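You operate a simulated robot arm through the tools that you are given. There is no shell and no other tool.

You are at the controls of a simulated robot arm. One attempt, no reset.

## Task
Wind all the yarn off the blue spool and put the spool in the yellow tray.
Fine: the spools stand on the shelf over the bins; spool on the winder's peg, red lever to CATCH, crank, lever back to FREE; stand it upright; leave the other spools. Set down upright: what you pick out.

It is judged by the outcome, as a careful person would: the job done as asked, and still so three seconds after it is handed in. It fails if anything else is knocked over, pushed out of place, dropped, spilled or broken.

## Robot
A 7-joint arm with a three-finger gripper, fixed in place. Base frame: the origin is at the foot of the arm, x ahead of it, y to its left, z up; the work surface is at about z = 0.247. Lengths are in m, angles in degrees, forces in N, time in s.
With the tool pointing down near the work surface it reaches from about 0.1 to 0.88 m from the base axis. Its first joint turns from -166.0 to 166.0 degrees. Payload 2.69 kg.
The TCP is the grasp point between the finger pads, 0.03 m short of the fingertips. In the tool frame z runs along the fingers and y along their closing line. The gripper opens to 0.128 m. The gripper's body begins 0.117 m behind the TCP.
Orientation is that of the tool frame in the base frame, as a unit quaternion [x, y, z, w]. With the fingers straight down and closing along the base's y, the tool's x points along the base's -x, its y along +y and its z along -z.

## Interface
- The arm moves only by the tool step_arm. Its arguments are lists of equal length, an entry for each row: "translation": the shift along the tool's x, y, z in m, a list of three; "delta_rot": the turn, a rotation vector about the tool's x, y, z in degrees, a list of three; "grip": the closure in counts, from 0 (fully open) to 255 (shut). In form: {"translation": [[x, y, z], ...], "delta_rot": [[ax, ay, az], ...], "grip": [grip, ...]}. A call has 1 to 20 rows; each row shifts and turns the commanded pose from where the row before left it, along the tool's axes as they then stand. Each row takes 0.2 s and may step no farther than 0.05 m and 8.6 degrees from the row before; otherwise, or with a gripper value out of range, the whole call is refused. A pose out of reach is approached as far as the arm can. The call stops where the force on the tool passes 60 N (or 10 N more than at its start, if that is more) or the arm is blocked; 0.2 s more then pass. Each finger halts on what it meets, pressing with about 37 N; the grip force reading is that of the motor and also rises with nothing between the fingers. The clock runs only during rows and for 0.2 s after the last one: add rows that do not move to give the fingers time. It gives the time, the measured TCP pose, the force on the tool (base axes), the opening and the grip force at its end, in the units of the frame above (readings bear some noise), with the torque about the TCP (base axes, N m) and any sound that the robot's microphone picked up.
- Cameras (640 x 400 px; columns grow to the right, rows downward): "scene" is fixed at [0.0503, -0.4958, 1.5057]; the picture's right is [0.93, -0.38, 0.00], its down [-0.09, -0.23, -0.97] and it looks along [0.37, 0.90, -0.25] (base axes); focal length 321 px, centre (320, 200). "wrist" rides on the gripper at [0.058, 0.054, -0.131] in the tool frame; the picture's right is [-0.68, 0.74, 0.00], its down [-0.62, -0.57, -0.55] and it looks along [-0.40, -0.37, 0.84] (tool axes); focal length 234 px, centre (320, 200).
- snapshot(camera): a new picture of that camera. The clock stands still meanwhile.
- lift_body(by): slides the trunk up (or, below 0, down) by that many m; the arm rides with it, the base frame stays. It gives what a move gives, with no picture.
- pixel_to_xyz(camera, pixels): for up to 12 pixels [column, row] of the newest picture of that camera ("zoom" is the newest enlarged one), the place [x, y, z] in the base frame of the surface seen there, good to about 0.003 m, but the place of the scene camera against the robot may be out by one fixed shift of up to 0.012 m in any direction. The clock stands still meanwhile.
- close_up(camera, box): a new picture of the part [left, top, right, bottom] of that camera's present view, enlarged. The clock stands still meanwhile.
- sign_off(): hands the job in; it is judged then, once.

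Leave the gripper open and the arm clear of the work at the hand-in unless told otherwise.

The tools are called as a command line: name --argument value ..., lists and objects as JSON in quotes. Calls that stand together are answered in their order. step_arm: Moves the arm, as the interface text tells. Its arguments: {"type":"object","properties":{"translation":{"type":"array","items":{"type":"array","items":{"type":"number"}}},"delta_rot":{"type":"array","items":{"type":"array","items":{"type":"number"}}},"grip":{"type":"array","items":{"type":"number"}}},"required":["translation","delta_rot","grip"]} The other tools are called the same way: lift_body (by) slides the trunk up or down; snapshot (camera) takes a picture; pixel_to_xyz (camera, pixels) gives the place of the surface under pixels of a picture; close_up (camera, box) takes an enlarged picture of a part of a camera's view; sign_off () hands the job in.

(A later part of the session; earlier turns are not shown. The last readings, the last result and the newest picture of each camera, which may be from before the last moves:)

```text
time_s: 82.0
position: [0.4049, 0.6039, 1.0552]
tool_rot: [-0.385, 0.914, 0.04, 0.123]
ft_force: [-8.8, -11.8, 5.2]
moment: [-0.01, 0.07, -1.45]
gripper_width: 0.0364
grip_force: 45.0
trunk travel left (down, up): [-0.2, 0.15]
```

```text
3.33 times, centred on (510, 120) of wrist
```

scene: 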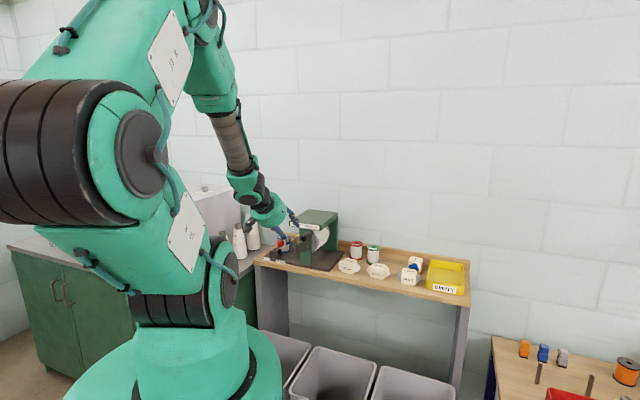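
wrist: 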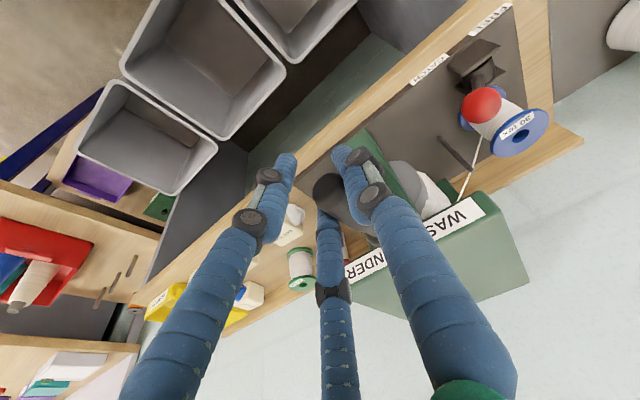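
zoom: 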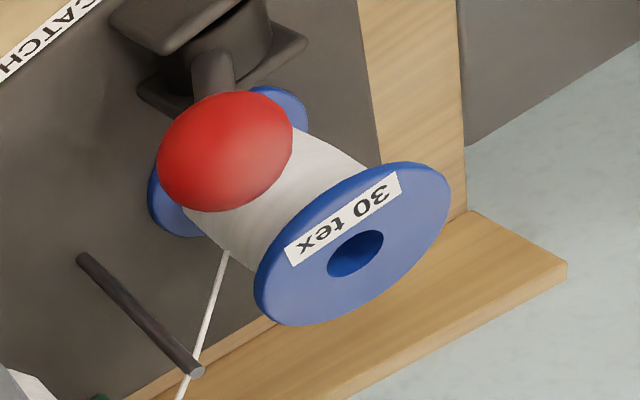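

Yarn still looks nearly full, so several turns will be needed. I run a complete turn (20 steps of 18°) in one go.

step_arm --translation '[[0.00088, -0.02323, 0.00416], [0.00267, -0.02078, 0.01088], [0.00421, -0.01629, 0.01654], [0.00533, -0.01021, 0.02059], [0.00593, -0.00314, 0.02261], [0.00595, 0.00426, 0.02243], [0.00539, 0.01121, 0.02005], [0.00431, 0.01709, 0.0157], [0.00279, 0.0213, 0.00982], [0.00101, 0.02341, 0.00298], [-0.00088, 0.02323, -0.00416], [-0.00267, 0.02078, -0.01088], [-0.00421, 0.01629, -0.01654], [-0.00533, 0.01021, -0.02059], [-0.00593, 0.00314, -0.02261], [-0.00595, -0.00426, -0.02243], [-0.00539, -0.01121, -0.02005], [-0.00431, -0.01709, -0.0157], [-0.00279, -0.0213, -0.00982], [-0.00101, -0.02341, -0.00298]]' --delta_rot '[[0, 0, 0], [0, 0, 0], [0, 0, 0], [0, 0, 0], [0, 0, 0], [0, 0, 0], [0, 0, 0], [0, 0, 0], [0, 0, 0], [0, 0, 0], [0, 0, 0], [0, 0, 0], [0, 0, 0], [0, 0, 0], [0, 0, 0], [0, 0, 0], [0, 0, 0], [0, 0, 0], [0, 0, 0], [0, 0, 0]]' --grip '[225, 225, 225, 225, 225, 225, 225, 225, 225, 225, 225, 225, 225, 225, 225, 225, 225, 225, 225, 225]'

close_up --camera "scene" --box '[254, 205, 334, 275]'

snapshot --camera "wrist"

close_up --camera "scene" --box '[276, 228, 306, 258]'

```text
time_s: 86.2
position: [0.4048, 0.6065, 1.0543]
tool_rot: [-0.386, 0.914, 0.039, 0.122]
ft_force: [-22.2, -25.1, -29.6]
moment: [-0.14, -0.18, -1.43]
gripper_width: 0.0362
grip_force: 44.9
trunk travel left (down, up): [-0.2, 0.15]
```

```text
5.71 times, centred on (294, 240) of scene
```

zoom: 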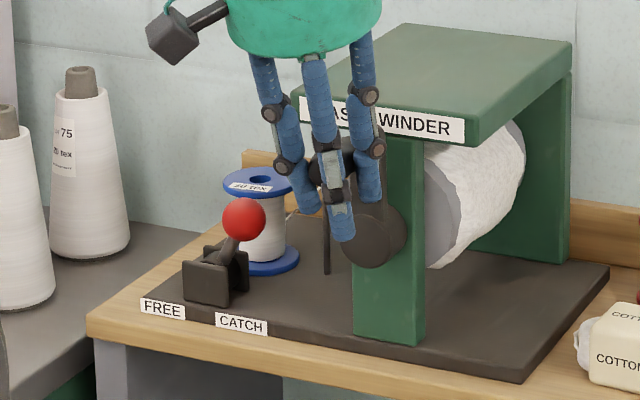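

```text
taken
```

wrist: 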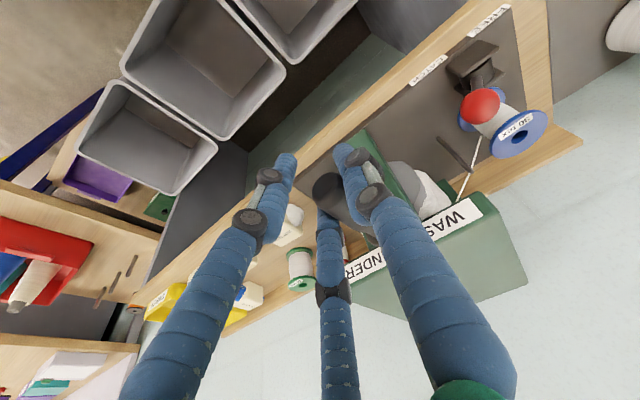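

```text
13.33 times, centred on (291, 243) of scene
```

zoom: 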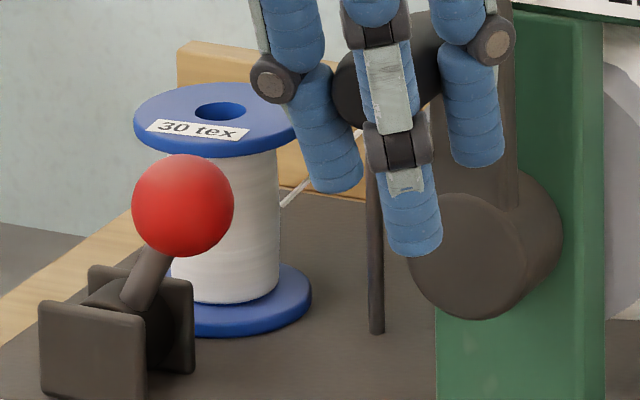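

The yarn is visibly thinner (its right edge moved from 289 to 280 in the enlargement). Forces built up to ~45 N (down and back), so I shift the circle 2.5 mm down and 2.5 mm back and run another turn.

step_arm --translation '[[0.00388, -0.02313, 0.00596], [0.00267, -0.02078, 0.01088], [0.00421, -0.01629, 0.01654], [0.00533, -0.01021, 0.02059], [0.00593, -0.00314, 0.02261], [0.00595, 0.00426, 0.02243], [0.00539, 0.01121, 0.02005], [0.00431, 0.01709, 0.0157], [0.00279, 0.0213, 0.00982], [0.00101, 0.02341, 0.00298], [-0.00088, 0.02323, -0.00416], [-0.00267, 0.02078, -0.01088], [-0.00421, 0.01629, -0.01654], [-0.00533, 0.01021, -0.02059], [-0.00593, 0.00314, -0.02261], [-0.00595, -0.00426, -0.02243], [-0.00539, -0.01121, -0.02005], [-0.00431, -0.01709, -0.0157], [-0.00279, -0.0213, -0.00982], [-0.00101, -0.02341, -0.00298]]' --delta_rot '[[0, 0, 0], [0, 0, 0], [0, 0, 0], [0, 0, 0], [0, 0, 0], [0, 0, 0], [0, 0, 0], [0, 0, 0], [0, 0, 0], [0, 0, 0], [0, 0, 0], [0, 0, 0], [0, 0, 0], [0, 0, 0], [0, 0, 0], [0, 0, 0], [0, 0, 0], [0, 0, 0], [0, 0, 0], [0, 0, 0]]' --grip '[225, 225, 225, 225, 225, 225, 225, 225, 225, 225, 225, 225, 225, 225, 225, 225, 225, 225, 225, 225]'

close_up --camera "scene" --box '[254, 205, 334, 275]'

close_up --camera "scene" --box '[276, 228, 306, 258]'

```text
time_s: 90.4
position: [0.4065, 0.6049, 1.0545]
tool_rot: [-0.385, 0.913, 0.041, 0.124]
ft_force: [12.1, 6.6, 18.0]
moment: [0.25, -0.1, -1.51]
gripper_width: 0.0366
grip_force: 45.2
trunk travel left (down, up): [-0.2, 0.15]
```

```text
5.71 times, centred on (294, 240) of scene
```

zoom: 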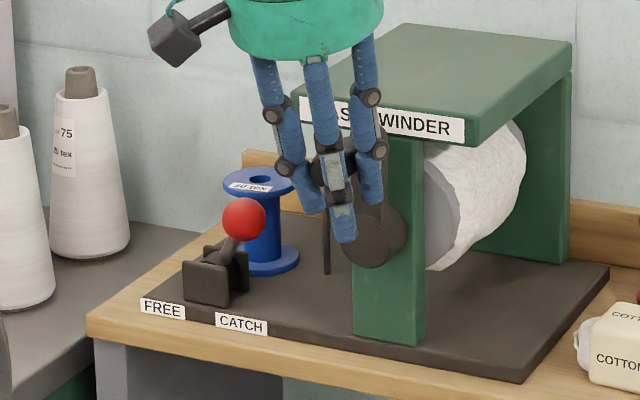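

```text
13.33 times, centred on (291, 243) of scene
```

zoom: 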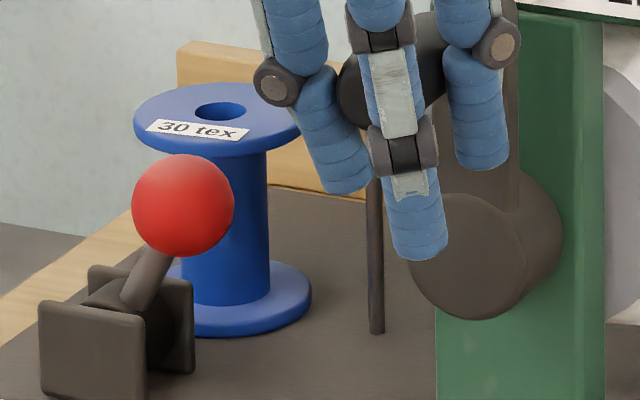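

All the yarn is off: the blue core is bare and the thread is gone. I release the handle gently and lift straight up, clear of it.

step_arm --translation '[[0, 0, 0], [0, 0, 0], [0, 0, 0], [-0.0064, -0.0006, -0.0241], [-0.0064, -0.0006, -0.0241], [-0.0064, -0.0006, -0.0241], [-0.0064, -0.0006, -0.0241], [0, 0, 0]]' --delta_rot '[[0, 0, 0], [0, 0, 0], [0, 0, 0], [0, 0, 0], [0, 0, 0], [0, 0, 0], [0, 0, 0], [0, 0, 0]]' --grip '[190, 150, 124, 124, 124, 124, 124, 124]'

snapshot --camera "wrist"

close_up --camera "scene" --box '[254, 195, 344, 275]'

```text
time_s: 92.2
position: [0.4037, 0.6067, 1.1556]
tool_rot: [-0.386, 0.913, 0.041, 0.123]
ft_force: [0.1, 0.0, 0.2]
moment: [-0.02, 0.03, 0.01]
gripper_width: 0.0658
grip_force: 0.0
trunk travel left (down, up): [-0.2, 0.15]
```

```text
taken
```

wrist: 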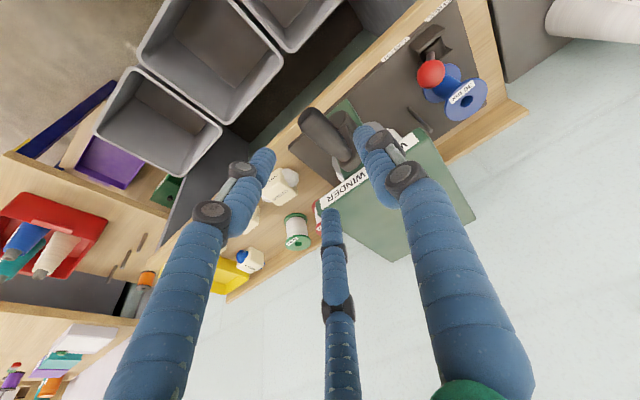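

```text
5.00 times, centred on (299, 235) of scene
```

zoom: 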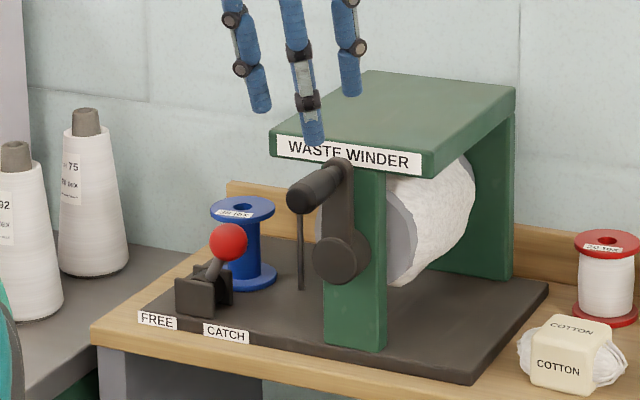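

Everything stands well. Next the lever back to FREE: I straighten the tool to vertical, make a fist, and go to above the right side of the red ball (staying high).

step_arm --translation '[[0, 0, 0], [0, 0, 0], [-0.0296, 0.0228, 0], [-0.0296, 0.0228, 0], [-0.0296, 0.0228, 0], [-0.0255, 0.0198, 0], [0, 0, 0]]' --delta_rot '[[0, 7.5, 0], [0, 7.3, 0], [0, 0, 0], [0, 0, 0], [0, 0, 0], [0, 0, 0], [0, 0, 0]]' --grip '[180, 255, 255, 255, 255, 255, 255]'

snapshot --camera "wrist"

close_up --camera "scene" --box '[254, 195, 344, 275]'

```text
time_s: 93.8
position: [0.4203, 0.75, 1.1543]
tool_rot: [-0.386, 0.922, -0.01, 0.005]
ft_force: [-0.1, 0.2, 0.6]
moment: [0.01, -0.01, 0.0]
gripper_width: 0.0019
grip_force: 31.3
trunk travel left (down, up): [-0.2, 0.15]
```

```text
taken
```

wrist: 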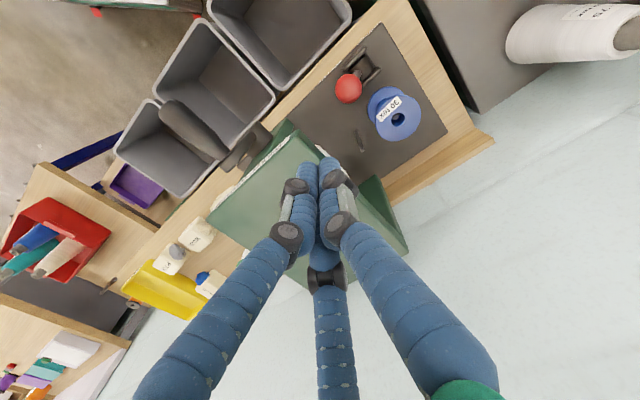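

```text
5.00 times, centred on (299, 235) of scene
```

zoom: 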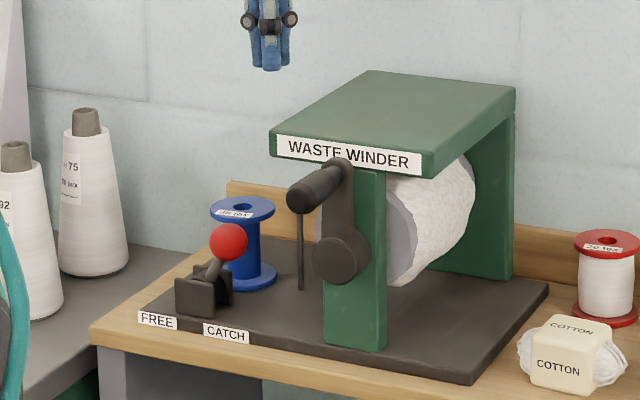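

Now measuring the ball at (349,88), the peg, spool and thin rod from here.

close_up --camera "wrist" --box '[310, 30, 440, 160]'

pixel_to_xyz --camera "wrist" --pixels '[[348, 88], [336, 88], [361, 88], [348, 76], [348, 100], [362, 140], [398, 118], [375, 60], [357, 128], [330, 160]]'

```text
3.08 times, centred on (375, 95) of wrist
```

zoom: 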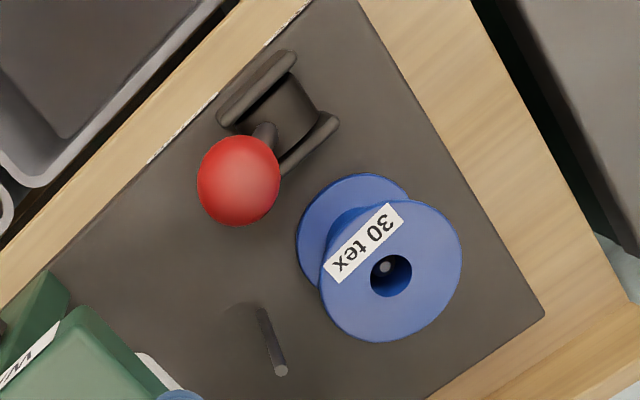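

```text
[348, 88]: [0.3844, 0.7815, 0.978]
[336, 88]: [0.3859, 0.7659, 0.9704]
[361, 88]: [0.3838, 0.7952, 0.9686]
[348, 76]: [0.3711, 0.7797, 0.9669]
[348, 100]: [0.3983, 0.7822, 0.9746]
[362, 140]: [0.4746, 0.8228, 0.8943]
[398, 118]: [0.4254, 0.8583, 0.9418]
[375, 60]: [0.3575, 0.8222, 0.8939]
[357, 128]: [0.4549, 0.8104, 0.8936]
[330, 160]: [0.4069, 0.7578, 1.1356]
```

Ball centre ≈(0.385,0.781,0.963). Approaching it from the right with a fist would bring the knuckles too near the roof edge, so instead I'll cage the ball from directly above with open fingers. I move over it and open to 0.08.

step_arm --translation '[[0.0013, 0.0235, 0], [0.0013, 0.0235, 0], [0, 0, 0], [0, 0, 0.04], [0, 0, 0.04], [0, 0, 0.02], [0, 0, 0]]' --delta_rot '[[0, 0, 0], [0, 0, 0], [0, 0, 0], [0, 0, 0], [0, 0, 0], [0, 0, 0], [0, 0, 0]]' --grip '[170, 96, 96, 96, 96, 96, 96]'

snapshot --camera "wrist"

close_up --camera "scene" --box '[244, 195, 324, 265]'

```text
time_s: 95.4
position: [0.3872, 0.7788, 1.0493]
tool_rot: [-0.388, 0.921, -0.012, 0.005]
ft_force: [0.3, 0.0, -0.4]
moment: [0.01, 0.04, -0.03]
gripper_width: 0.0798
grip_force: 0.1
trunk travel left (down, up): [-0.2, 0.15]
```

```text
taken
```

wrist: 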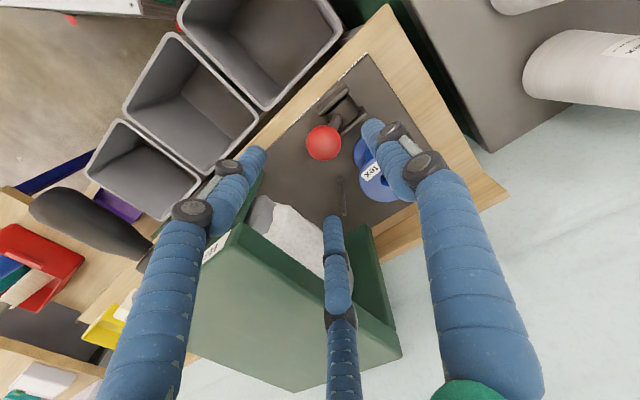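

```text
5.71 times, centred on (284, 230) of scene
```

zoom: 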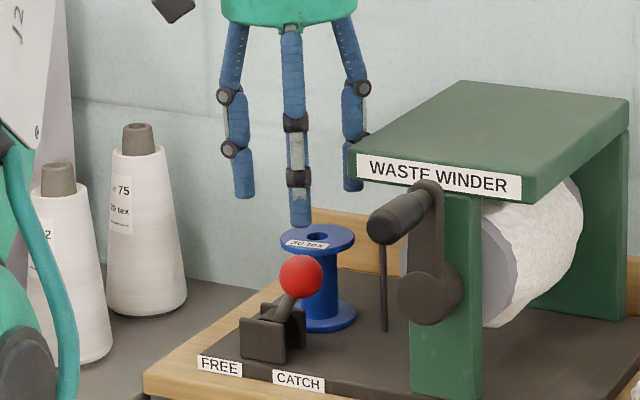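

Aligned within 3 mm (ball at (323,142), expected (319,145)). I shift 3 mm left and lower 7.4 cm so the fingers surround the ball.

step_arm --translation '[[0, 0.003, 0.02], [0, 0, 0.02], [0, 0, 0.02], [0, 0, 0.014], [0, 0, 0]]' --delta_rot '[[0, 0, 0], [0, 0, 0], [0, 0, 0], [0, 0, 0], [0, 0, 0]]' --grip '[96, 96, 96, 96, 96]'

snapshot --camera "wrist"

close_up --camera "scene" --box '[254, 205, 324, 270]'

```text
time_s: 96.6
position: [0.3864, 0.7786, 0.9771]
tool_rot: [-0.388, 0.922, -0.009, 0.004]
ft_force: [0.0, 1.5, -0.2]
moment: [-0.03, 0.03, -0.02]
gripper_width: 0.08
grip_force: 0.1
trunk travel left (down, up): [-0.2, 0.15]
```

```text
taken
```

wrist: 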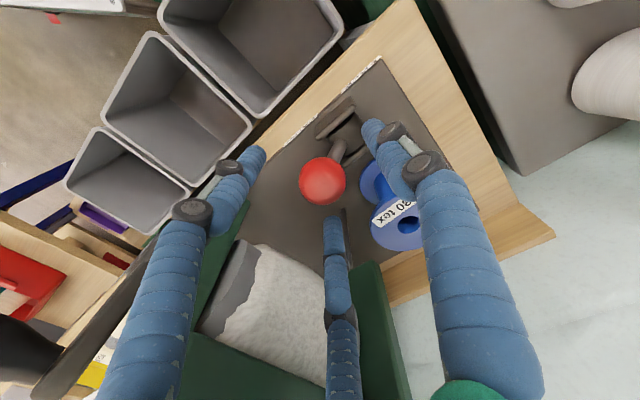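

```text
6.15 times, centred on (289, 238) of scene
```

zoom: 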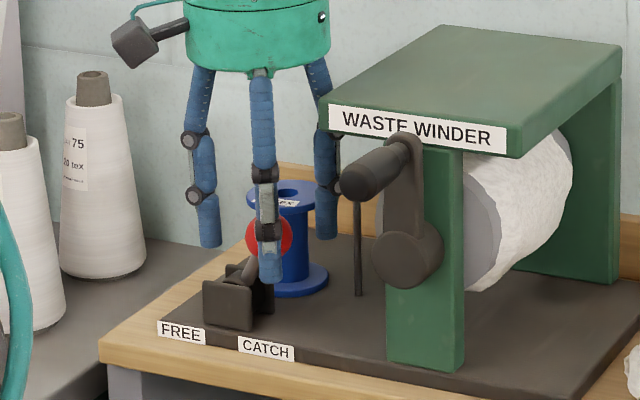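

The ball is central among the fingers (323,180). I close to a loose cage of 0.036.

step_arm --translation '[[0, 0, 0], [0, 0, 0], [0, 0, 0], [0, 0, 0]]' --delta_rot '[[0, 0, 0], [0, 0, 0], [0, 0, 0], [0, 0, 0]]' --grip '[130, 160, 182, 182]'

snapshot --camera "wrist"

```text
time_s: 97.6
position: [0.3872, 0.7789, 0.9767]
tool_rot: [-0.388, 0.921, -0.01, 0.005]
ft_force: [0.0, -0.1, -0.8]
moment: [-0.02, 0.0, 0.03]
gripper_width: 0.0366
grip_force: 0.2
trunk travel left (down, up): [-0.2, 0.15]
```

```text
taken
```

wrist: 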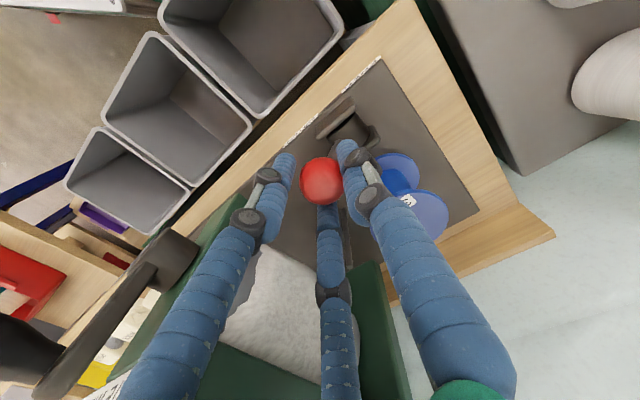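

The ball is caged with no squeeze. I drag it left toward FREE, 4.8 cm in 6 mm steps.

step_arm --translation '[[0, 0.006, 0], [0, 0.006, 0], [0, 0.006, 0], [0, 0.006, 0], [0, 0.006, 0], [0, 0.006, 0], [0, 0.006, 0], [0, 0.006, 0], [0, 0, 0]]' --delta_rot '[[0, 0, 0], [0, 0, 0], [0, 0, 0], [0, 0, 0], [0, 0, 0], [0, 0, 0], [0, 0, 0], [0, 0, 0], [0, 0, 0]]' --grip '[182, 182, 182, 182, 182, 182, 182, 182, 182]'

snapshot --camera "wrist"

close_up --camera "scene" --box '[254, 205, 324, 270]'

```text
time_s: 99.6
position: [0.3519, 0.8135, 0.9764]
tool_rot: [-0.387, 0.922, -0.01, 0.005]
ft_force: [0.1, -0.5, 0.1]
moment: [0.01, 0.01, 0.02]
gripper_width: 0.0367
grip_force: 0.0
trunk travel left (down, up): [-0.2, 0.15]
```

```text
taken
```

wrist: 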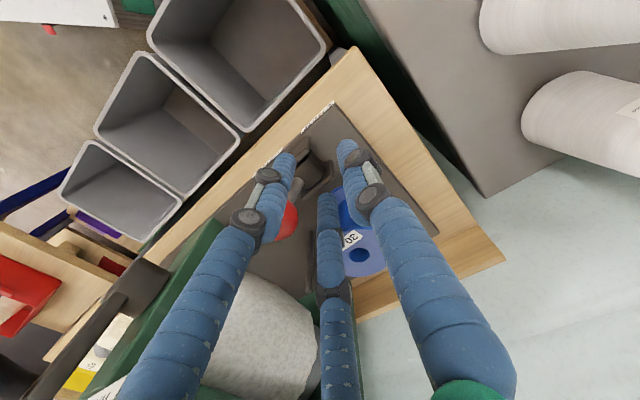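

```text
6.15 times, centred on (289, 238) of scene
```

zoom: 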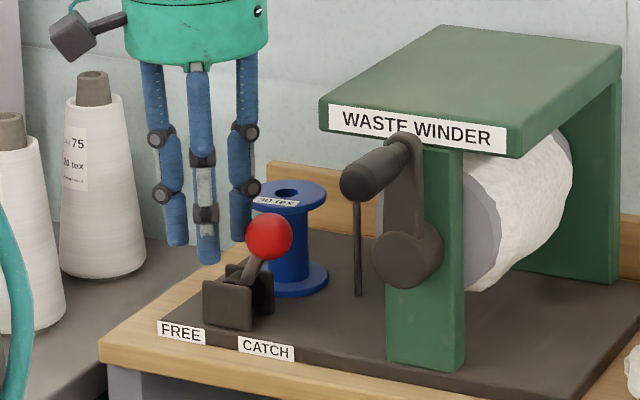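

The ball slipped out between the two right-hand fingers; the lever is still at CATCH. I'll raise, re-open, go back over the ball and this time clamp it.

step_arm --translation '[[0, 0, -0.03], [0, 0, -0.03], [0, 0, 0], [0, -0.0245, 0], [0, -0.0245, 0], [0, 0, 0]]' --delta_rot '[[0, 0, 0], [0, 0, 0], [0, 0, 0], [0, 0, 0], [0, 0, 0], [0, 0, 0]]' --grip '[182, 150, 96, 96, 96, 96]'

snapshot --camera "wrist"

pixel_to_xyz --camera "wrist" --pixels '[[322, 145], [322, 155], [312, 150], [332, 150], [322, 135], [322, 162]]'

```text
time_s: 101.0
position: [0.386, 0.7802, 1.0383]
tool_rot: [-0.387, 0.922, -0.009, 0.005]
ft_force: [-0.2, -0.5, 0.2]
moment: [0.02, 0.02, 0.01]
gripper_width: 0.0798
grip_force: 0.1
trunk travel left (down, up): [-0.2, 0.15]
```

```text
taken
```

wrist: 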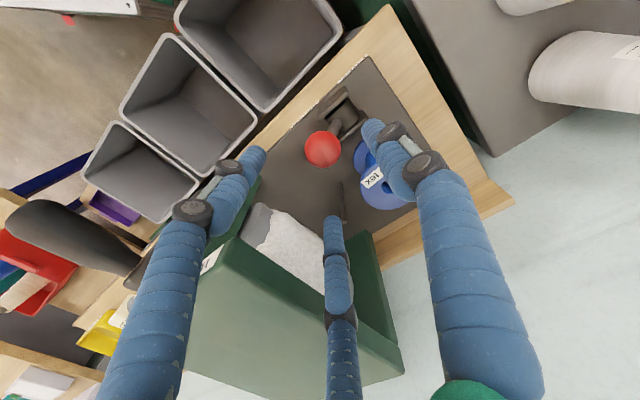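

```text
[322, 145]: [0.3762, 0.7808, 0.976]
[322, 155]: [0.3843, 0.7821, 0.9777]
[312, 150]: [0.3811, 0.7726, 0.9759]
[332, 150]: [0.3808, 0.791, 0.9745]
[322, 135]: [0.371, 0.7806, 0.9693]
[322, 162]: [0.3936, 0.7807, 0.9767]
```

Ball unchanged at ≈(0.384,0.781). Lowering 6.2 cm around it and clamping.

step_arm --translation '[[0, 0.002, 0.025], [0, 0, 0.025], [0, 0, 0.012], [0, 0, 0], [0, 0, 0], [0, 0, 0], [0, 0, 0], [0, 0, 0]]' --delta_rot '[[0, 0, 0], [0, 0, 0], [0, 0, 0], [0, 0, 0], [0, 0, 0], [0, 0, 0], [0, 0, 0], [0, 0, 0]]' --grip '[96, 96, 96, 130, 160, 190, 215, 215]'

snapshot --camera "wrist"

close_up --camera "scene" --box '[254, 205, 324, 270]'

```text
time_s: 102.8
position: [0.3869, 0.7821, 0.9744]
tool_rot: [-0.387, 0.922, -0.01, 0.006]
ft_force: [13.1, 3.5, -0.6]
moment: [-0.12, -0.29, 0.09]
gripper_width: 0.0329
grip_force: 9.9
trunk travel left (down, up): [-0.2, 0.15]
```

```text
taken
```

wrist: 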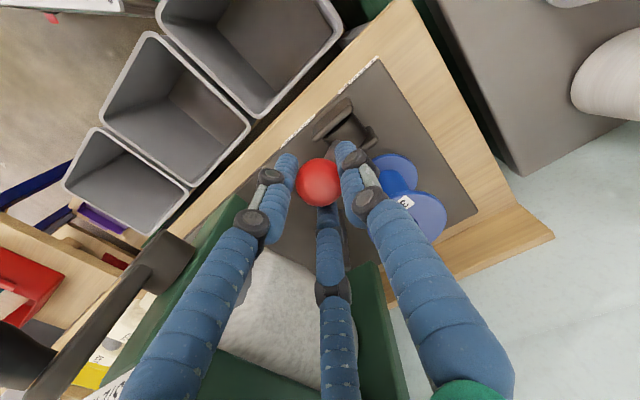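

```text
6.15 times, centred on (289, 238) of scene
```

zoom: 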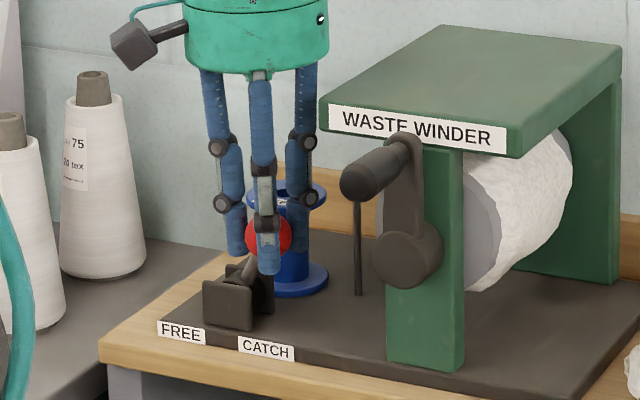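

The ball is clamped (0.033 wide). I move it left along the lever's arc with full grip.

step_arm --translation '[[0, 0, 0], [0, 0.0065, -0.003], [0, 0.0065, -0.0021], [0, 0.0065, -0.0012], [0, 0.0065, -0.0004], [0, 0, 0]]' --delta_rot '[[0, 0, 0], [0, 0, 0], [0, 0, 0], [0, 0, 0], [0, 0, 0], [0, 0, 0]]' --grip '[245, 245, 245, 245, 245, 245]'

snapshot --camera "wrist"

close_up --camera "scene" --box '[254, 205, 324, 270]'

```text
time_s: 104.2
position: [0.3693, 0.7993, 0.981]
tool_rot: [-0.386, 0.922, -0.009, 0.004]
ft_force: [29.7, 4.6, 1.4]
moment: [-0.76, -0.99, 0.02]
gripper_width: 0.0324
grip_force: 44.5
trunk travel left (down, up): [-0.2, 0.15]
```

```text
taken
```

wrist: 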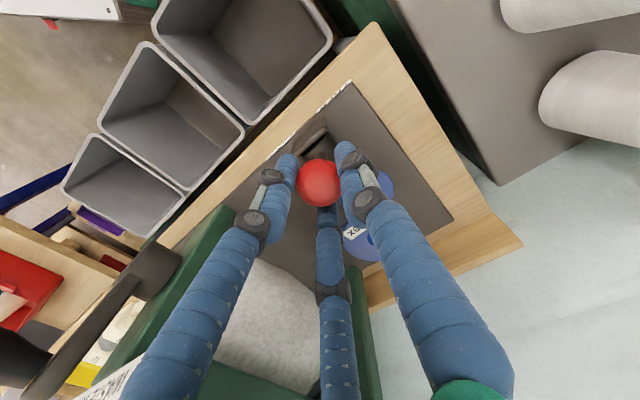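

```text
6.15 times, centred on (289, 238) of scene
```

zoom: 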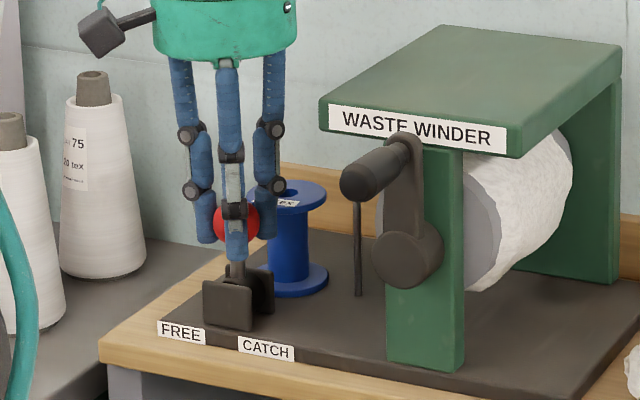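

The lever is upright now. I continue left and down along the arc, shifting 2 mm toward the wall to relieve a sideways pull.

step_arm --translation '[[-0.002, 0.0065, 0.0004], [0, 0.0065, 0.0012], [0, 0.0065, 0.0021], [0, 0.0065, 0.003], [0, 0, 0]]' --delta_rot '[[0, 0, 0], [0, 0, 0], [0, 0, 0], [0, 0, 0], [0, 0, 0]]' --grip '[245, 245, 245, 245, 245]'

snapshot --camera "wrist"

close_up --camera "scene" --box '[254, 205, 324, 270]'

```text
time_s: 105.4
position: [0.35, 0.8187, 0.9721]
tool_rot: [-0.388, 0.922, -0.009, 0.004]
ft_force: [9.7, -3.3, -4.4]
moment: [-0.43, -0.42, 0.1]
gripper_width: 0.0323
grip_force: 45.2
trunk travel left (down, up): [-0.2, 0.15]
```

```text
taken
```

wrist: 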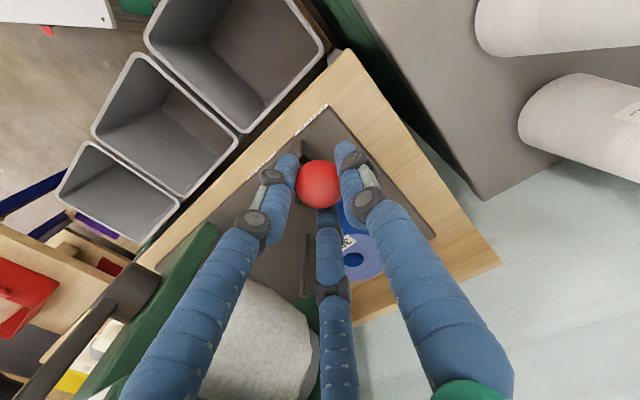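

```text
6.15 times, centred on (289, 238) of scene
```

zoom: 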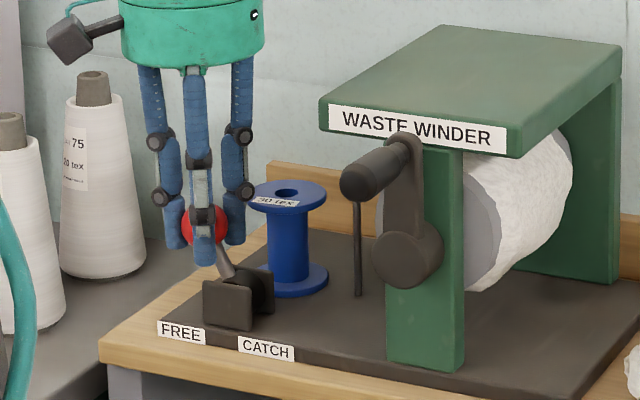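

The lever leans left again, near its original FREE place (ball at ≈(0.350,0.819)). I press a few mm further to confirm the stop.

step_arm --translation '[[0, 0.003, 0.0012], [0, 0.003, 0.0012], [0, 0, 0]]' --delta_rot '[[0, 0, 0], [0, 0, 0], [0, 0, 0]]' --grip '[245, 245, 245]'

```text
time_s: 106.2
position: [0.35, 0.82, 0.9709]
tool_rot: [-0.386, 0.922, -0.01, 0.004]
ft_force: [30.1, -40.1, 4.3]
moment: [-1.09, -0.89, 0.02]
gripper_width: 0.0325
grip_force: 45.0
trunk travel left (down, up): [-0.2, 0.15]
```

49 N along the shelf: the lever is against its stop at FREE. I relax, open only slightly (to 0.042, since the spool is close by), and lift straight off the ball.

step_arm --translation '[[0, -0.0045, 0], [0, 0, 0], [0, 0, 0], [0, 0, -0.02], [0, 0, -0.03], [0, 0, -0.04], [0, 0, -0.04], [0, 0, 0]]' --delta_rot '[[0, 0, 0], [0, 0, 0], [0, 0, 0], [0, 0, 0], [0, 0, 0], [0, 0, 0], [0, 0, 0], [0, 0, 0]]' --grip '[245, 200, 171, 171, 171, 171, 171, 171]'

snapshot --camera "wrist"

close_up --camera "scene" --box '[254, 205, 324, 270]'

```text
time_s: 108.0
position: [0.3451, 0.8203, 1.1013]
tool_rot: [-0.387, 0.922, -0.01, 0.005]
ft_force: [0.1, -0.3, -0.2]
moment: [0.02, -0.03, 0.03]
gripper_width: 0.0421
grip_force: 0.0
trunk travel left (down, up): [-0.2, 0.15]
```

```text
taken
```

wrist: 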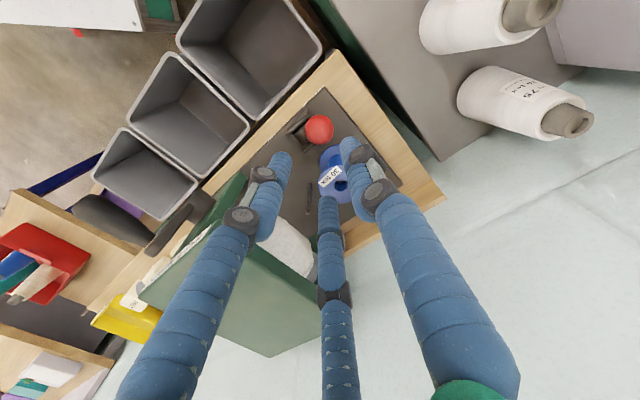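

```text
6.15 times, centred on (289, 238) of scene
```

zoom: 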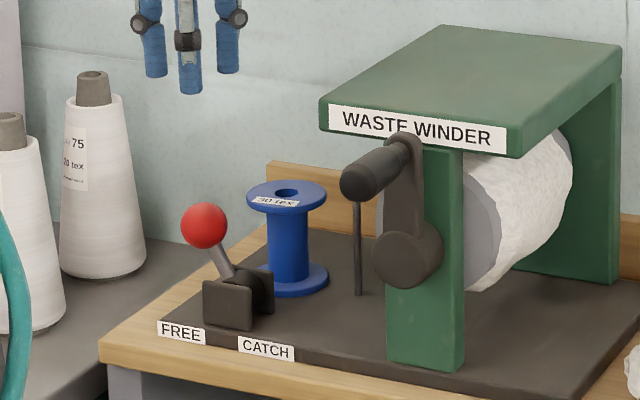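

Lever at FREE; the empty spool stands on the peg. I move over the spool at height, opening to 0.074, and measure its centre.

step_arm --translation '[[-0.025, -0.0106, 0], [-0.025, -0.0106, 0], [-0.0249, -0.0107, 0], [0, 0, 0]]' --delta_rot '[[0, 0, 0], [0, 0, 0], [0, 0, 0], [0, 0, 0]]' --grip '[140, 108, 108, 108]'

snapshot --camera "wrist"

close_up --camera "wrist" --box '[270, 80, 380, 200]'

```text
time_s: 109.0
position: [0.4248, 0.8507, 1.1021]
tool_rot: [-0.387, 0.922, -0.01, 0.005]
ft_force: [1.3, 0.7, -0.5]
moment: [0.0, 0.03, 0.01]
gripper_width: 0.0738
grip_force: 0.1
trunk travel left (down, up): [-0.2, 0.15]
```

```text
taken
```

wrist: 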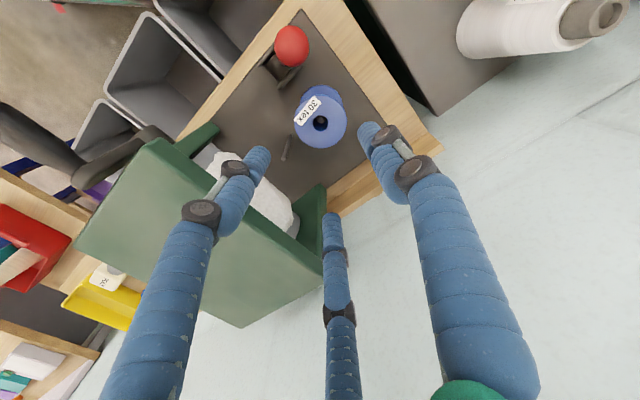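

```text
3.33 times, centred on (325, 140) of wrist
```

zoom: 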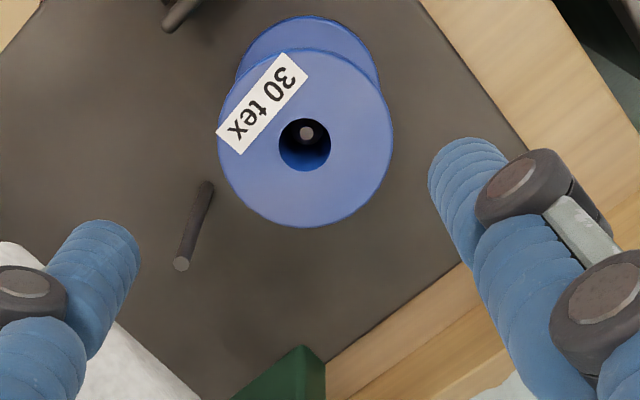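

Measuring the top flange rim: left (220,140), right (390,140), top (305,51), bottom (305,225).

pixel_to_xyz --camera "zoom" --pixels '[[221, 140], [389, 140], [305, 52], [305, 224], [245, 80], [365, 200], [365, 80], [245, 200]]'

```text
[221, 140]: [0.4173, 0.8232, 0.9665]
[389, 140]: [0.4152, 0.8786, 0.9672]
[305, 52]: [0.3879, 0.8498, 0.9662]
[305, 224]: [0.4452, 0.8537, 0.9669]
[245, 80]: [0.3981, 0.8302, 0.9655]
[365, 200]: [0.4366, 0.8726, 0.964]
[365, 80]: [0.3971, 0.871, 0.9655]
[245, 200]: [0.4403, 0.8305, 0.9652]
```

Spool centre ≈(0.4172,0.8512), flange top z≈0.966. I correct 8 mm laterally and lower to z≈0.969 so the pads meet the top flange (where the hold proved firm).

step_arm --translation '[[0.005, 0.0058, 0.02], [0, 0, 0.03], [0, 0, 0.03], [0, 0, 0.03], [0, 0, 0.0225], [0, 0, 0]]' --delta_rot '[[0, 0, 0], [0, 0, 0], [0, 0, 0], [0, 0, 0], [0, 0, 0], [0, 0, 0]]' --grip '[108, 108, 108, 108, 108, 108]'

snapshot --camera "wrist"

close_up --camera "scene" --box '[254, 205, 324, 270]'

```text
time_s: 110.4
position: [0.4192, 0.8506, 0.9695]
tool_rot: [-0.386, 0.922, -0.01, 0.005]
ft_force: [0.1, 0.3, -0.3]
moment: [0.02, 0.03, -0.02]
gripper_width: 0.0737
grip_force: 0.0
trunk travel left (down, up): [-0.2, 0.15]
```

```text
taken
```

wrist: 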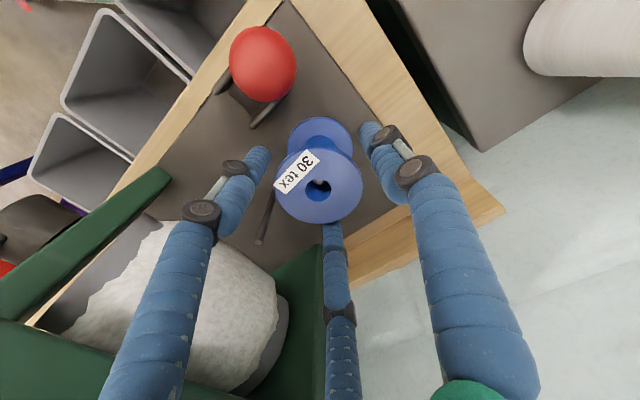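

```text
6.15 times, centred on (289, 238) of scene
```

zoom: 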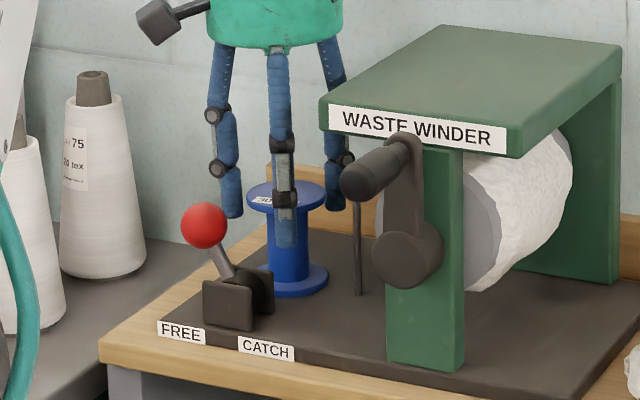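

Well centred (hole at (318,187)). I close on the flange.

step_arm --translation '[[0, 0, 0], [0, 0, 0], [0, 0, 0], [0, 0, 0], [0, 0, 0], [0, 0, 0]]' --delta_rot '[[0, 0, 0], [0, 0, 0], [0, 0, 0], [0, 0, 0], [0, 0, 0], [0, 0, 0]]' --grip '[122, 132, 140, 150, 160, 160]'

close_up --camera "wrist" --box '[264, 110, 376, 240]'

close_up --camera "scene" --box '[264, 215, 314, 265]'

```text
time_s: 111.8
position: [0.4181, 0.8521, 0.9695]
tool_rot: [-0.387, 0.922, -0.01, 0.005]
ft_force: [-0.3, -0.7, 1.3]
moment: [0.05, 0.04, 0.0]
gripper_width: 0.0554
grip_force: 37.2
trunk travel left (down, up): [-0.2, 0.15]
```

```text
3.08 times, centred on (320, 175) of wrist
```

zoom: 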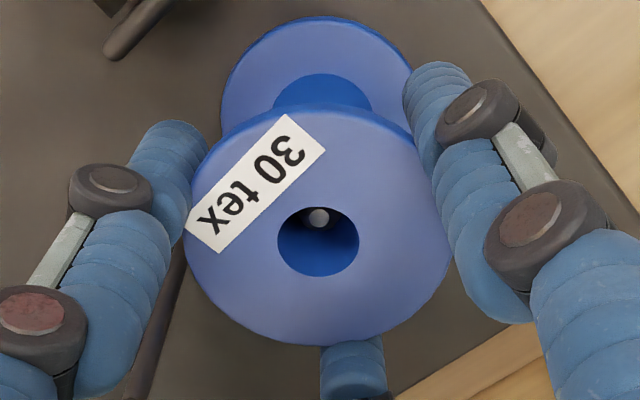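

```text
8.00 times, centred on (289, 240) of scene
```

zoom: 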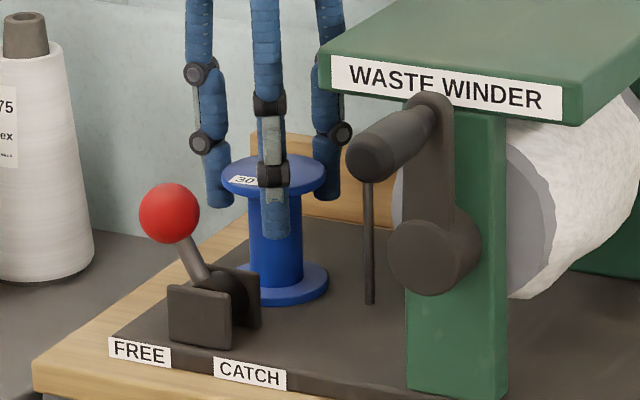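

Gripped at 0.055 with 37 N. I lift 2 cm slowly and check for slip (hole now at (318,242) in the enlargement).

step_arm --translation '[[0, 0, -0.005], [0, 0, -0.005], [0, 0, -0.005], [0, 0, -0.005], [0, 0, 0]]' --delta_rot '[[0, 0, 0], [0, 0, 0], [0, 0, 0], [0, 0, 0], [0, 0, 0]]' --grip '[160, 160, 160, 160, 160]'

close_up --camera "wrist" --box '[264, 110, 376, 240]'

close_up --camera "scene" --box '[264, 215, 314, 265]'

```text
time_s: 113.0
position: [0.4175, 0.8505, 0.9893]
tool_rot: [-0.387, 0.922, -0.01, 0.005]
ft_force: [0.2, 0.5, -0.6]
moment: [-0.02, 0.0, 0.01]
gripper_width: 0.0555
grip_force: 37.0
trunk travel left (down, up): [-0.2, 0.15]
```

```text
3.08 times, centred on (320, 175) of wrist
```

zoom: 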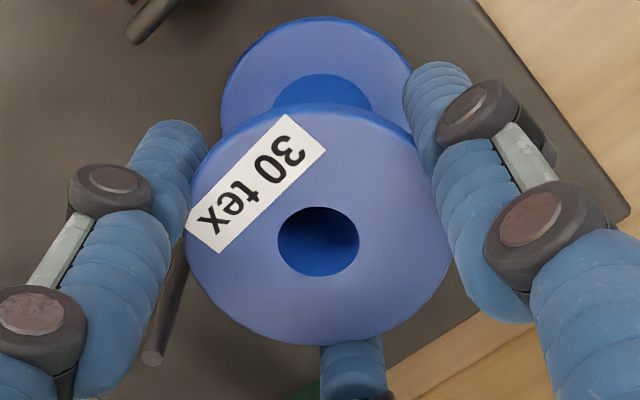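

```text
8.00 times, centred on (289, 240) of scene
```

zoom: 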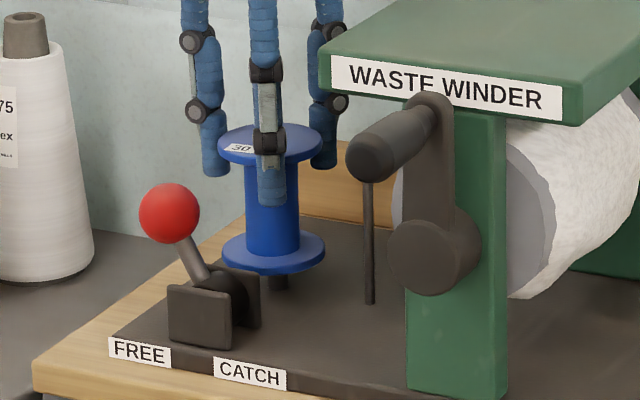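

No slip, spool coming off the peg cleanly. I lift on to z≈1.22.

step_arm --translation '[[0, 0, -0.01], [0, 0, -0.015], [0, 0, -0.02], [0, 0, -0.025], [0, 0, -0.03], [0, 0, -0.03], [0, 0, -0.03], [0, 0, -0.03], [0, 0, -0.025], [0, 0, -0.015], [0, 0, 0]]' --delta_rot '[[0, 0, 0], [0, 0, 0], [0, 0, 0], [0, 0, 0], [0, 0, 0], [0, 0, 0], [0, 0, 0], [0, 0, 0], [0, 0, 0], [0, 0, 0], [0, 0, 0]]' --grip '[160, 160, 160, 160, 160, 160, 160, 160, 160, 160, 160]'

snapshot --camera "wrist"

close_up --camera "scene" --box '[244, 165, 344, 265]'

```text
time_s: 115.4
position: [0.4123, 0.8548, 1.2198]
tool_rot: [-0.387, 0.922, -0.01, 0.005]
ft_force: [-0.5, 0.5, -0.1]
moment: [0.03, 0.01, 0.01]
gripper_width: 0.0556
grip_force: 37.1
trunk travel left (down, up): [-0.2, 0.15]
```

```text
taken
```

wrist: 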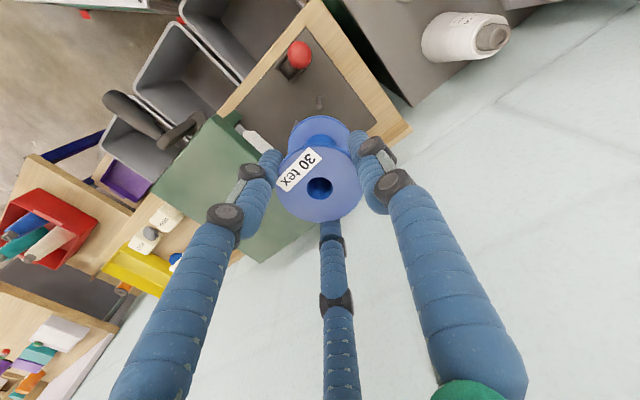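

```text
4.00 times, centred on (294, 215) of scene
```

zoom: 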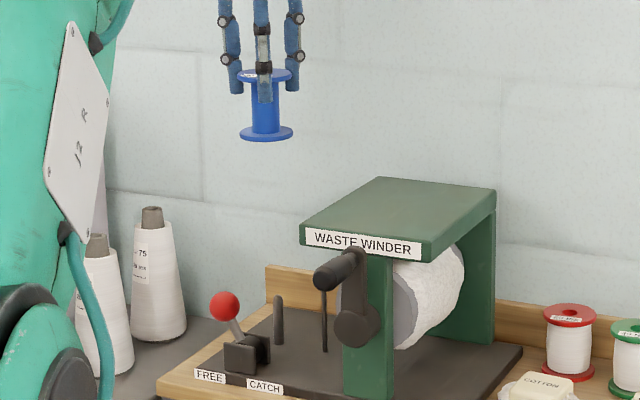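

The bare spool is held steadily, bottom at ≈1.143. I carry it over along the shelf at this height toward the tray, to about (0.86,0.40).

step_arm --translation '[[0.0003, -0.02, 0.0004], [0.0005, -0.03, 0.0007], [0.0007, -0.041, 0.0009], [0.0007, -0.041, 0.0009], [0.0007, -0.041, 0.0009], [0.0007, -0.041, 0.0009], [0.0007, -0.041, 0.0009], [0.0007, -0.041, 0.0009], [0.0007, -0.041, 0.0009], [0.0007, -0.041, 0.0009], [0.0007, -0.041, 0.0009], [0.0007, -0.041, 0.0009], [0.0006, -0.041, 0.001], [0.0006, -0.041, 0.001], [0.0006, -0.041, 0.001], [0.0005, -0.03, 0.0007], [0.0004, -0.025, 0.0006], [0, 0, 0]]' --delta_rot '[[0, 0, 0], [0, 0, 0], [0, 0, 0], [0, 0, 0], [0, 0, 0], [0, 0, 0], [0, 0, 0], [0, 0, 0], [0, 0, 0], [0, 0, 0], [0, 0, 0], [0, 0, 0], [0, 0, 0], [0, 0, 0], [0, 0, 0], [0, 0, 0], [0, 0, 0], [0, 0, 0]]' --grip '[160, 160, 160, 160, 160, 160, 160, 160, 160, 160, 160, 160, 160, 160, 160, 160, 160, 160]'

snapshot --camera "wrist"

snapshot --camera "scene"

```text
time_s: 119.2
position: [0.861, 0.399, 1.2193]
tool_rot: [-0.387, 0.922, -0.009, 0.005]
ft_force: [0.0, -0.1, -0.2]
moment: [0.04, 0.04, -0.03]
gripper_width: 0.0552
grip_force: 37.4
trunk travel left (down, up): [-0.2, 0.15]
```

```text
taken
```

wrist: 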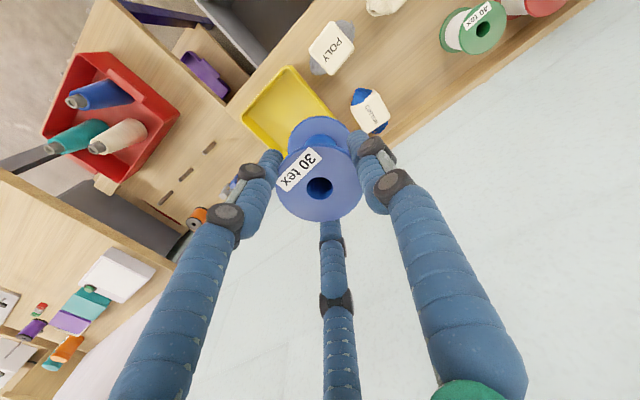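

```text
taken
```

scene: 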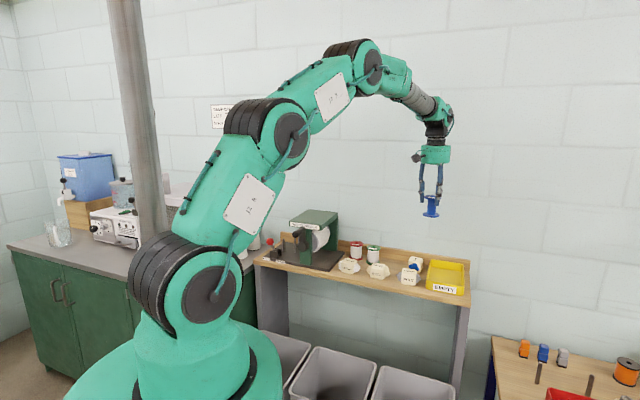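

Tray is in view, partly behind the held spool. I enlarge it to measure its rim and floor.

close_up --camera "wrist" --box '[230, 50, 400, 180]'

```text
3.08 times, centred on (315, 115) of wrist
```

zoom: 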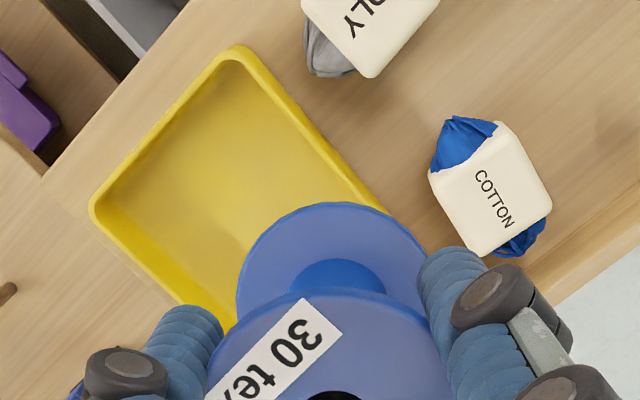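

Corners visible: front-left corner outer (237,47), front-right (93,207), left wall running to (385,210), right wall to (200,305). Measuring rims and floor.

pixel_to_xyz --camera "zoom" --pixels '[[237, 50], [95, 207], [170, 125], [310, 125], [375, 200], [150, 265], [185, 300], [235, 85], [130, 205], [210, 180], [240, 150], [220, 240]]'

```text
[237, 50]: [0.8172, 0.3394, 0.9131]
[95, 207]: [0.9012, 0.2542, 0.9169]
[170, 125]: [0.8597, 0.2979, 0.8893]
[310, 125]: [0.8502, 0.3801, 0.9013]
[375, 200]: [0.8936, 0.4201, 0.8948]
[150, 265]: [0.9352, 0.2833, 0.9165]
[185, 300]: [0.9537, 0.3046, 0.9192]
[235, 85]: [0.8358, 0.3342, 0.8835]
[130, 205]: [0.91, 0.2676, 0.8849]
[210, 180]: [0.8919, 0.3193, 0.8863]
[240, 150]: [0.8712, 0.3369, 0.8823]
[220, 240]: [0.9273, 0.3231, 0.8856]
```

Tray: rim z≈0.916, floor z≈0.885, centre line u≈0.415. I'll set the spool down at about (0.918,0.358), well inside. First move over that spot and lower to z≈1.05.

step_arm --translation '[[-0.0034, -0.0231, 0.0005], [-0.0034, -0.0231, 0.0005], [-0.0034, -0.0231, 0.0006], [0, 0, 0.03], [0, 0, 0.035], [0, 0, 0.035], [0, 0, 0.035], [0, 0, 0.03], [0, 0, 0]]' --delta_rot '[[0, 0, 0], [0, 0, 0], [0, 0, 0], [0, 0, 0], [0, 0, 0], [0, 0, 0], [0, 0, 0], [0, 0, 0], [0, 0, 0]]' --grip '[160, 160, 160, 160, 160, 160, 160, 160, 160]'

snapshot --camera "wrist"

close_up --camera "scene" --box '[390, 205, 490, 305]'

```text
time_s: 121.2
position: [0.9198, 0.3563, 1.0545]
tool_rot: [-0.387, 0.922, -0.01, 0.005]
ft_force: [0.3, -0.1, -0.8]
moment: [-0.01, 0.02, 0.0]
gripper_width: 0.0552
grip_force: 37.2
trunk travel left (down, up): [-0.2, 0.15]
```

```text
taken
```

wrist: 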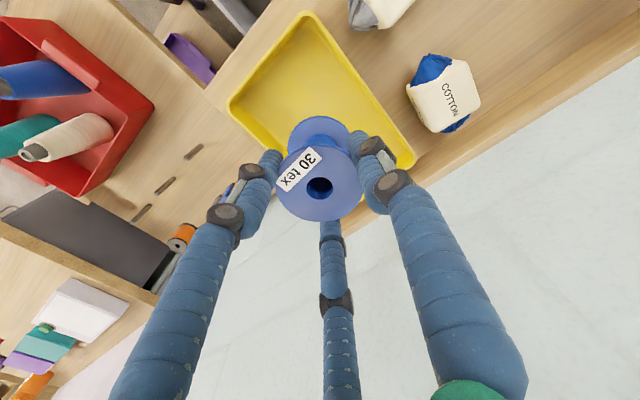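

```text
4.00 times, centred on (440, 255) of scene
```

zoom: 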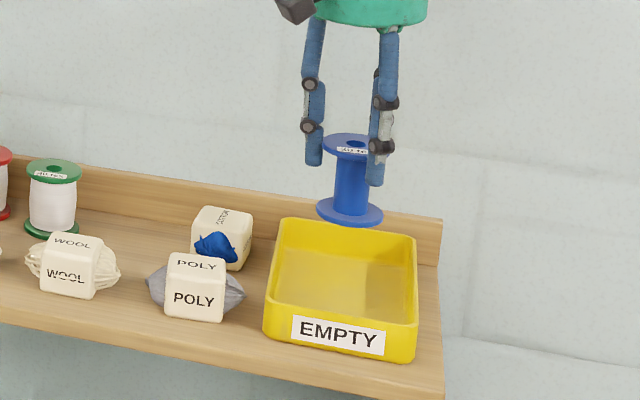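

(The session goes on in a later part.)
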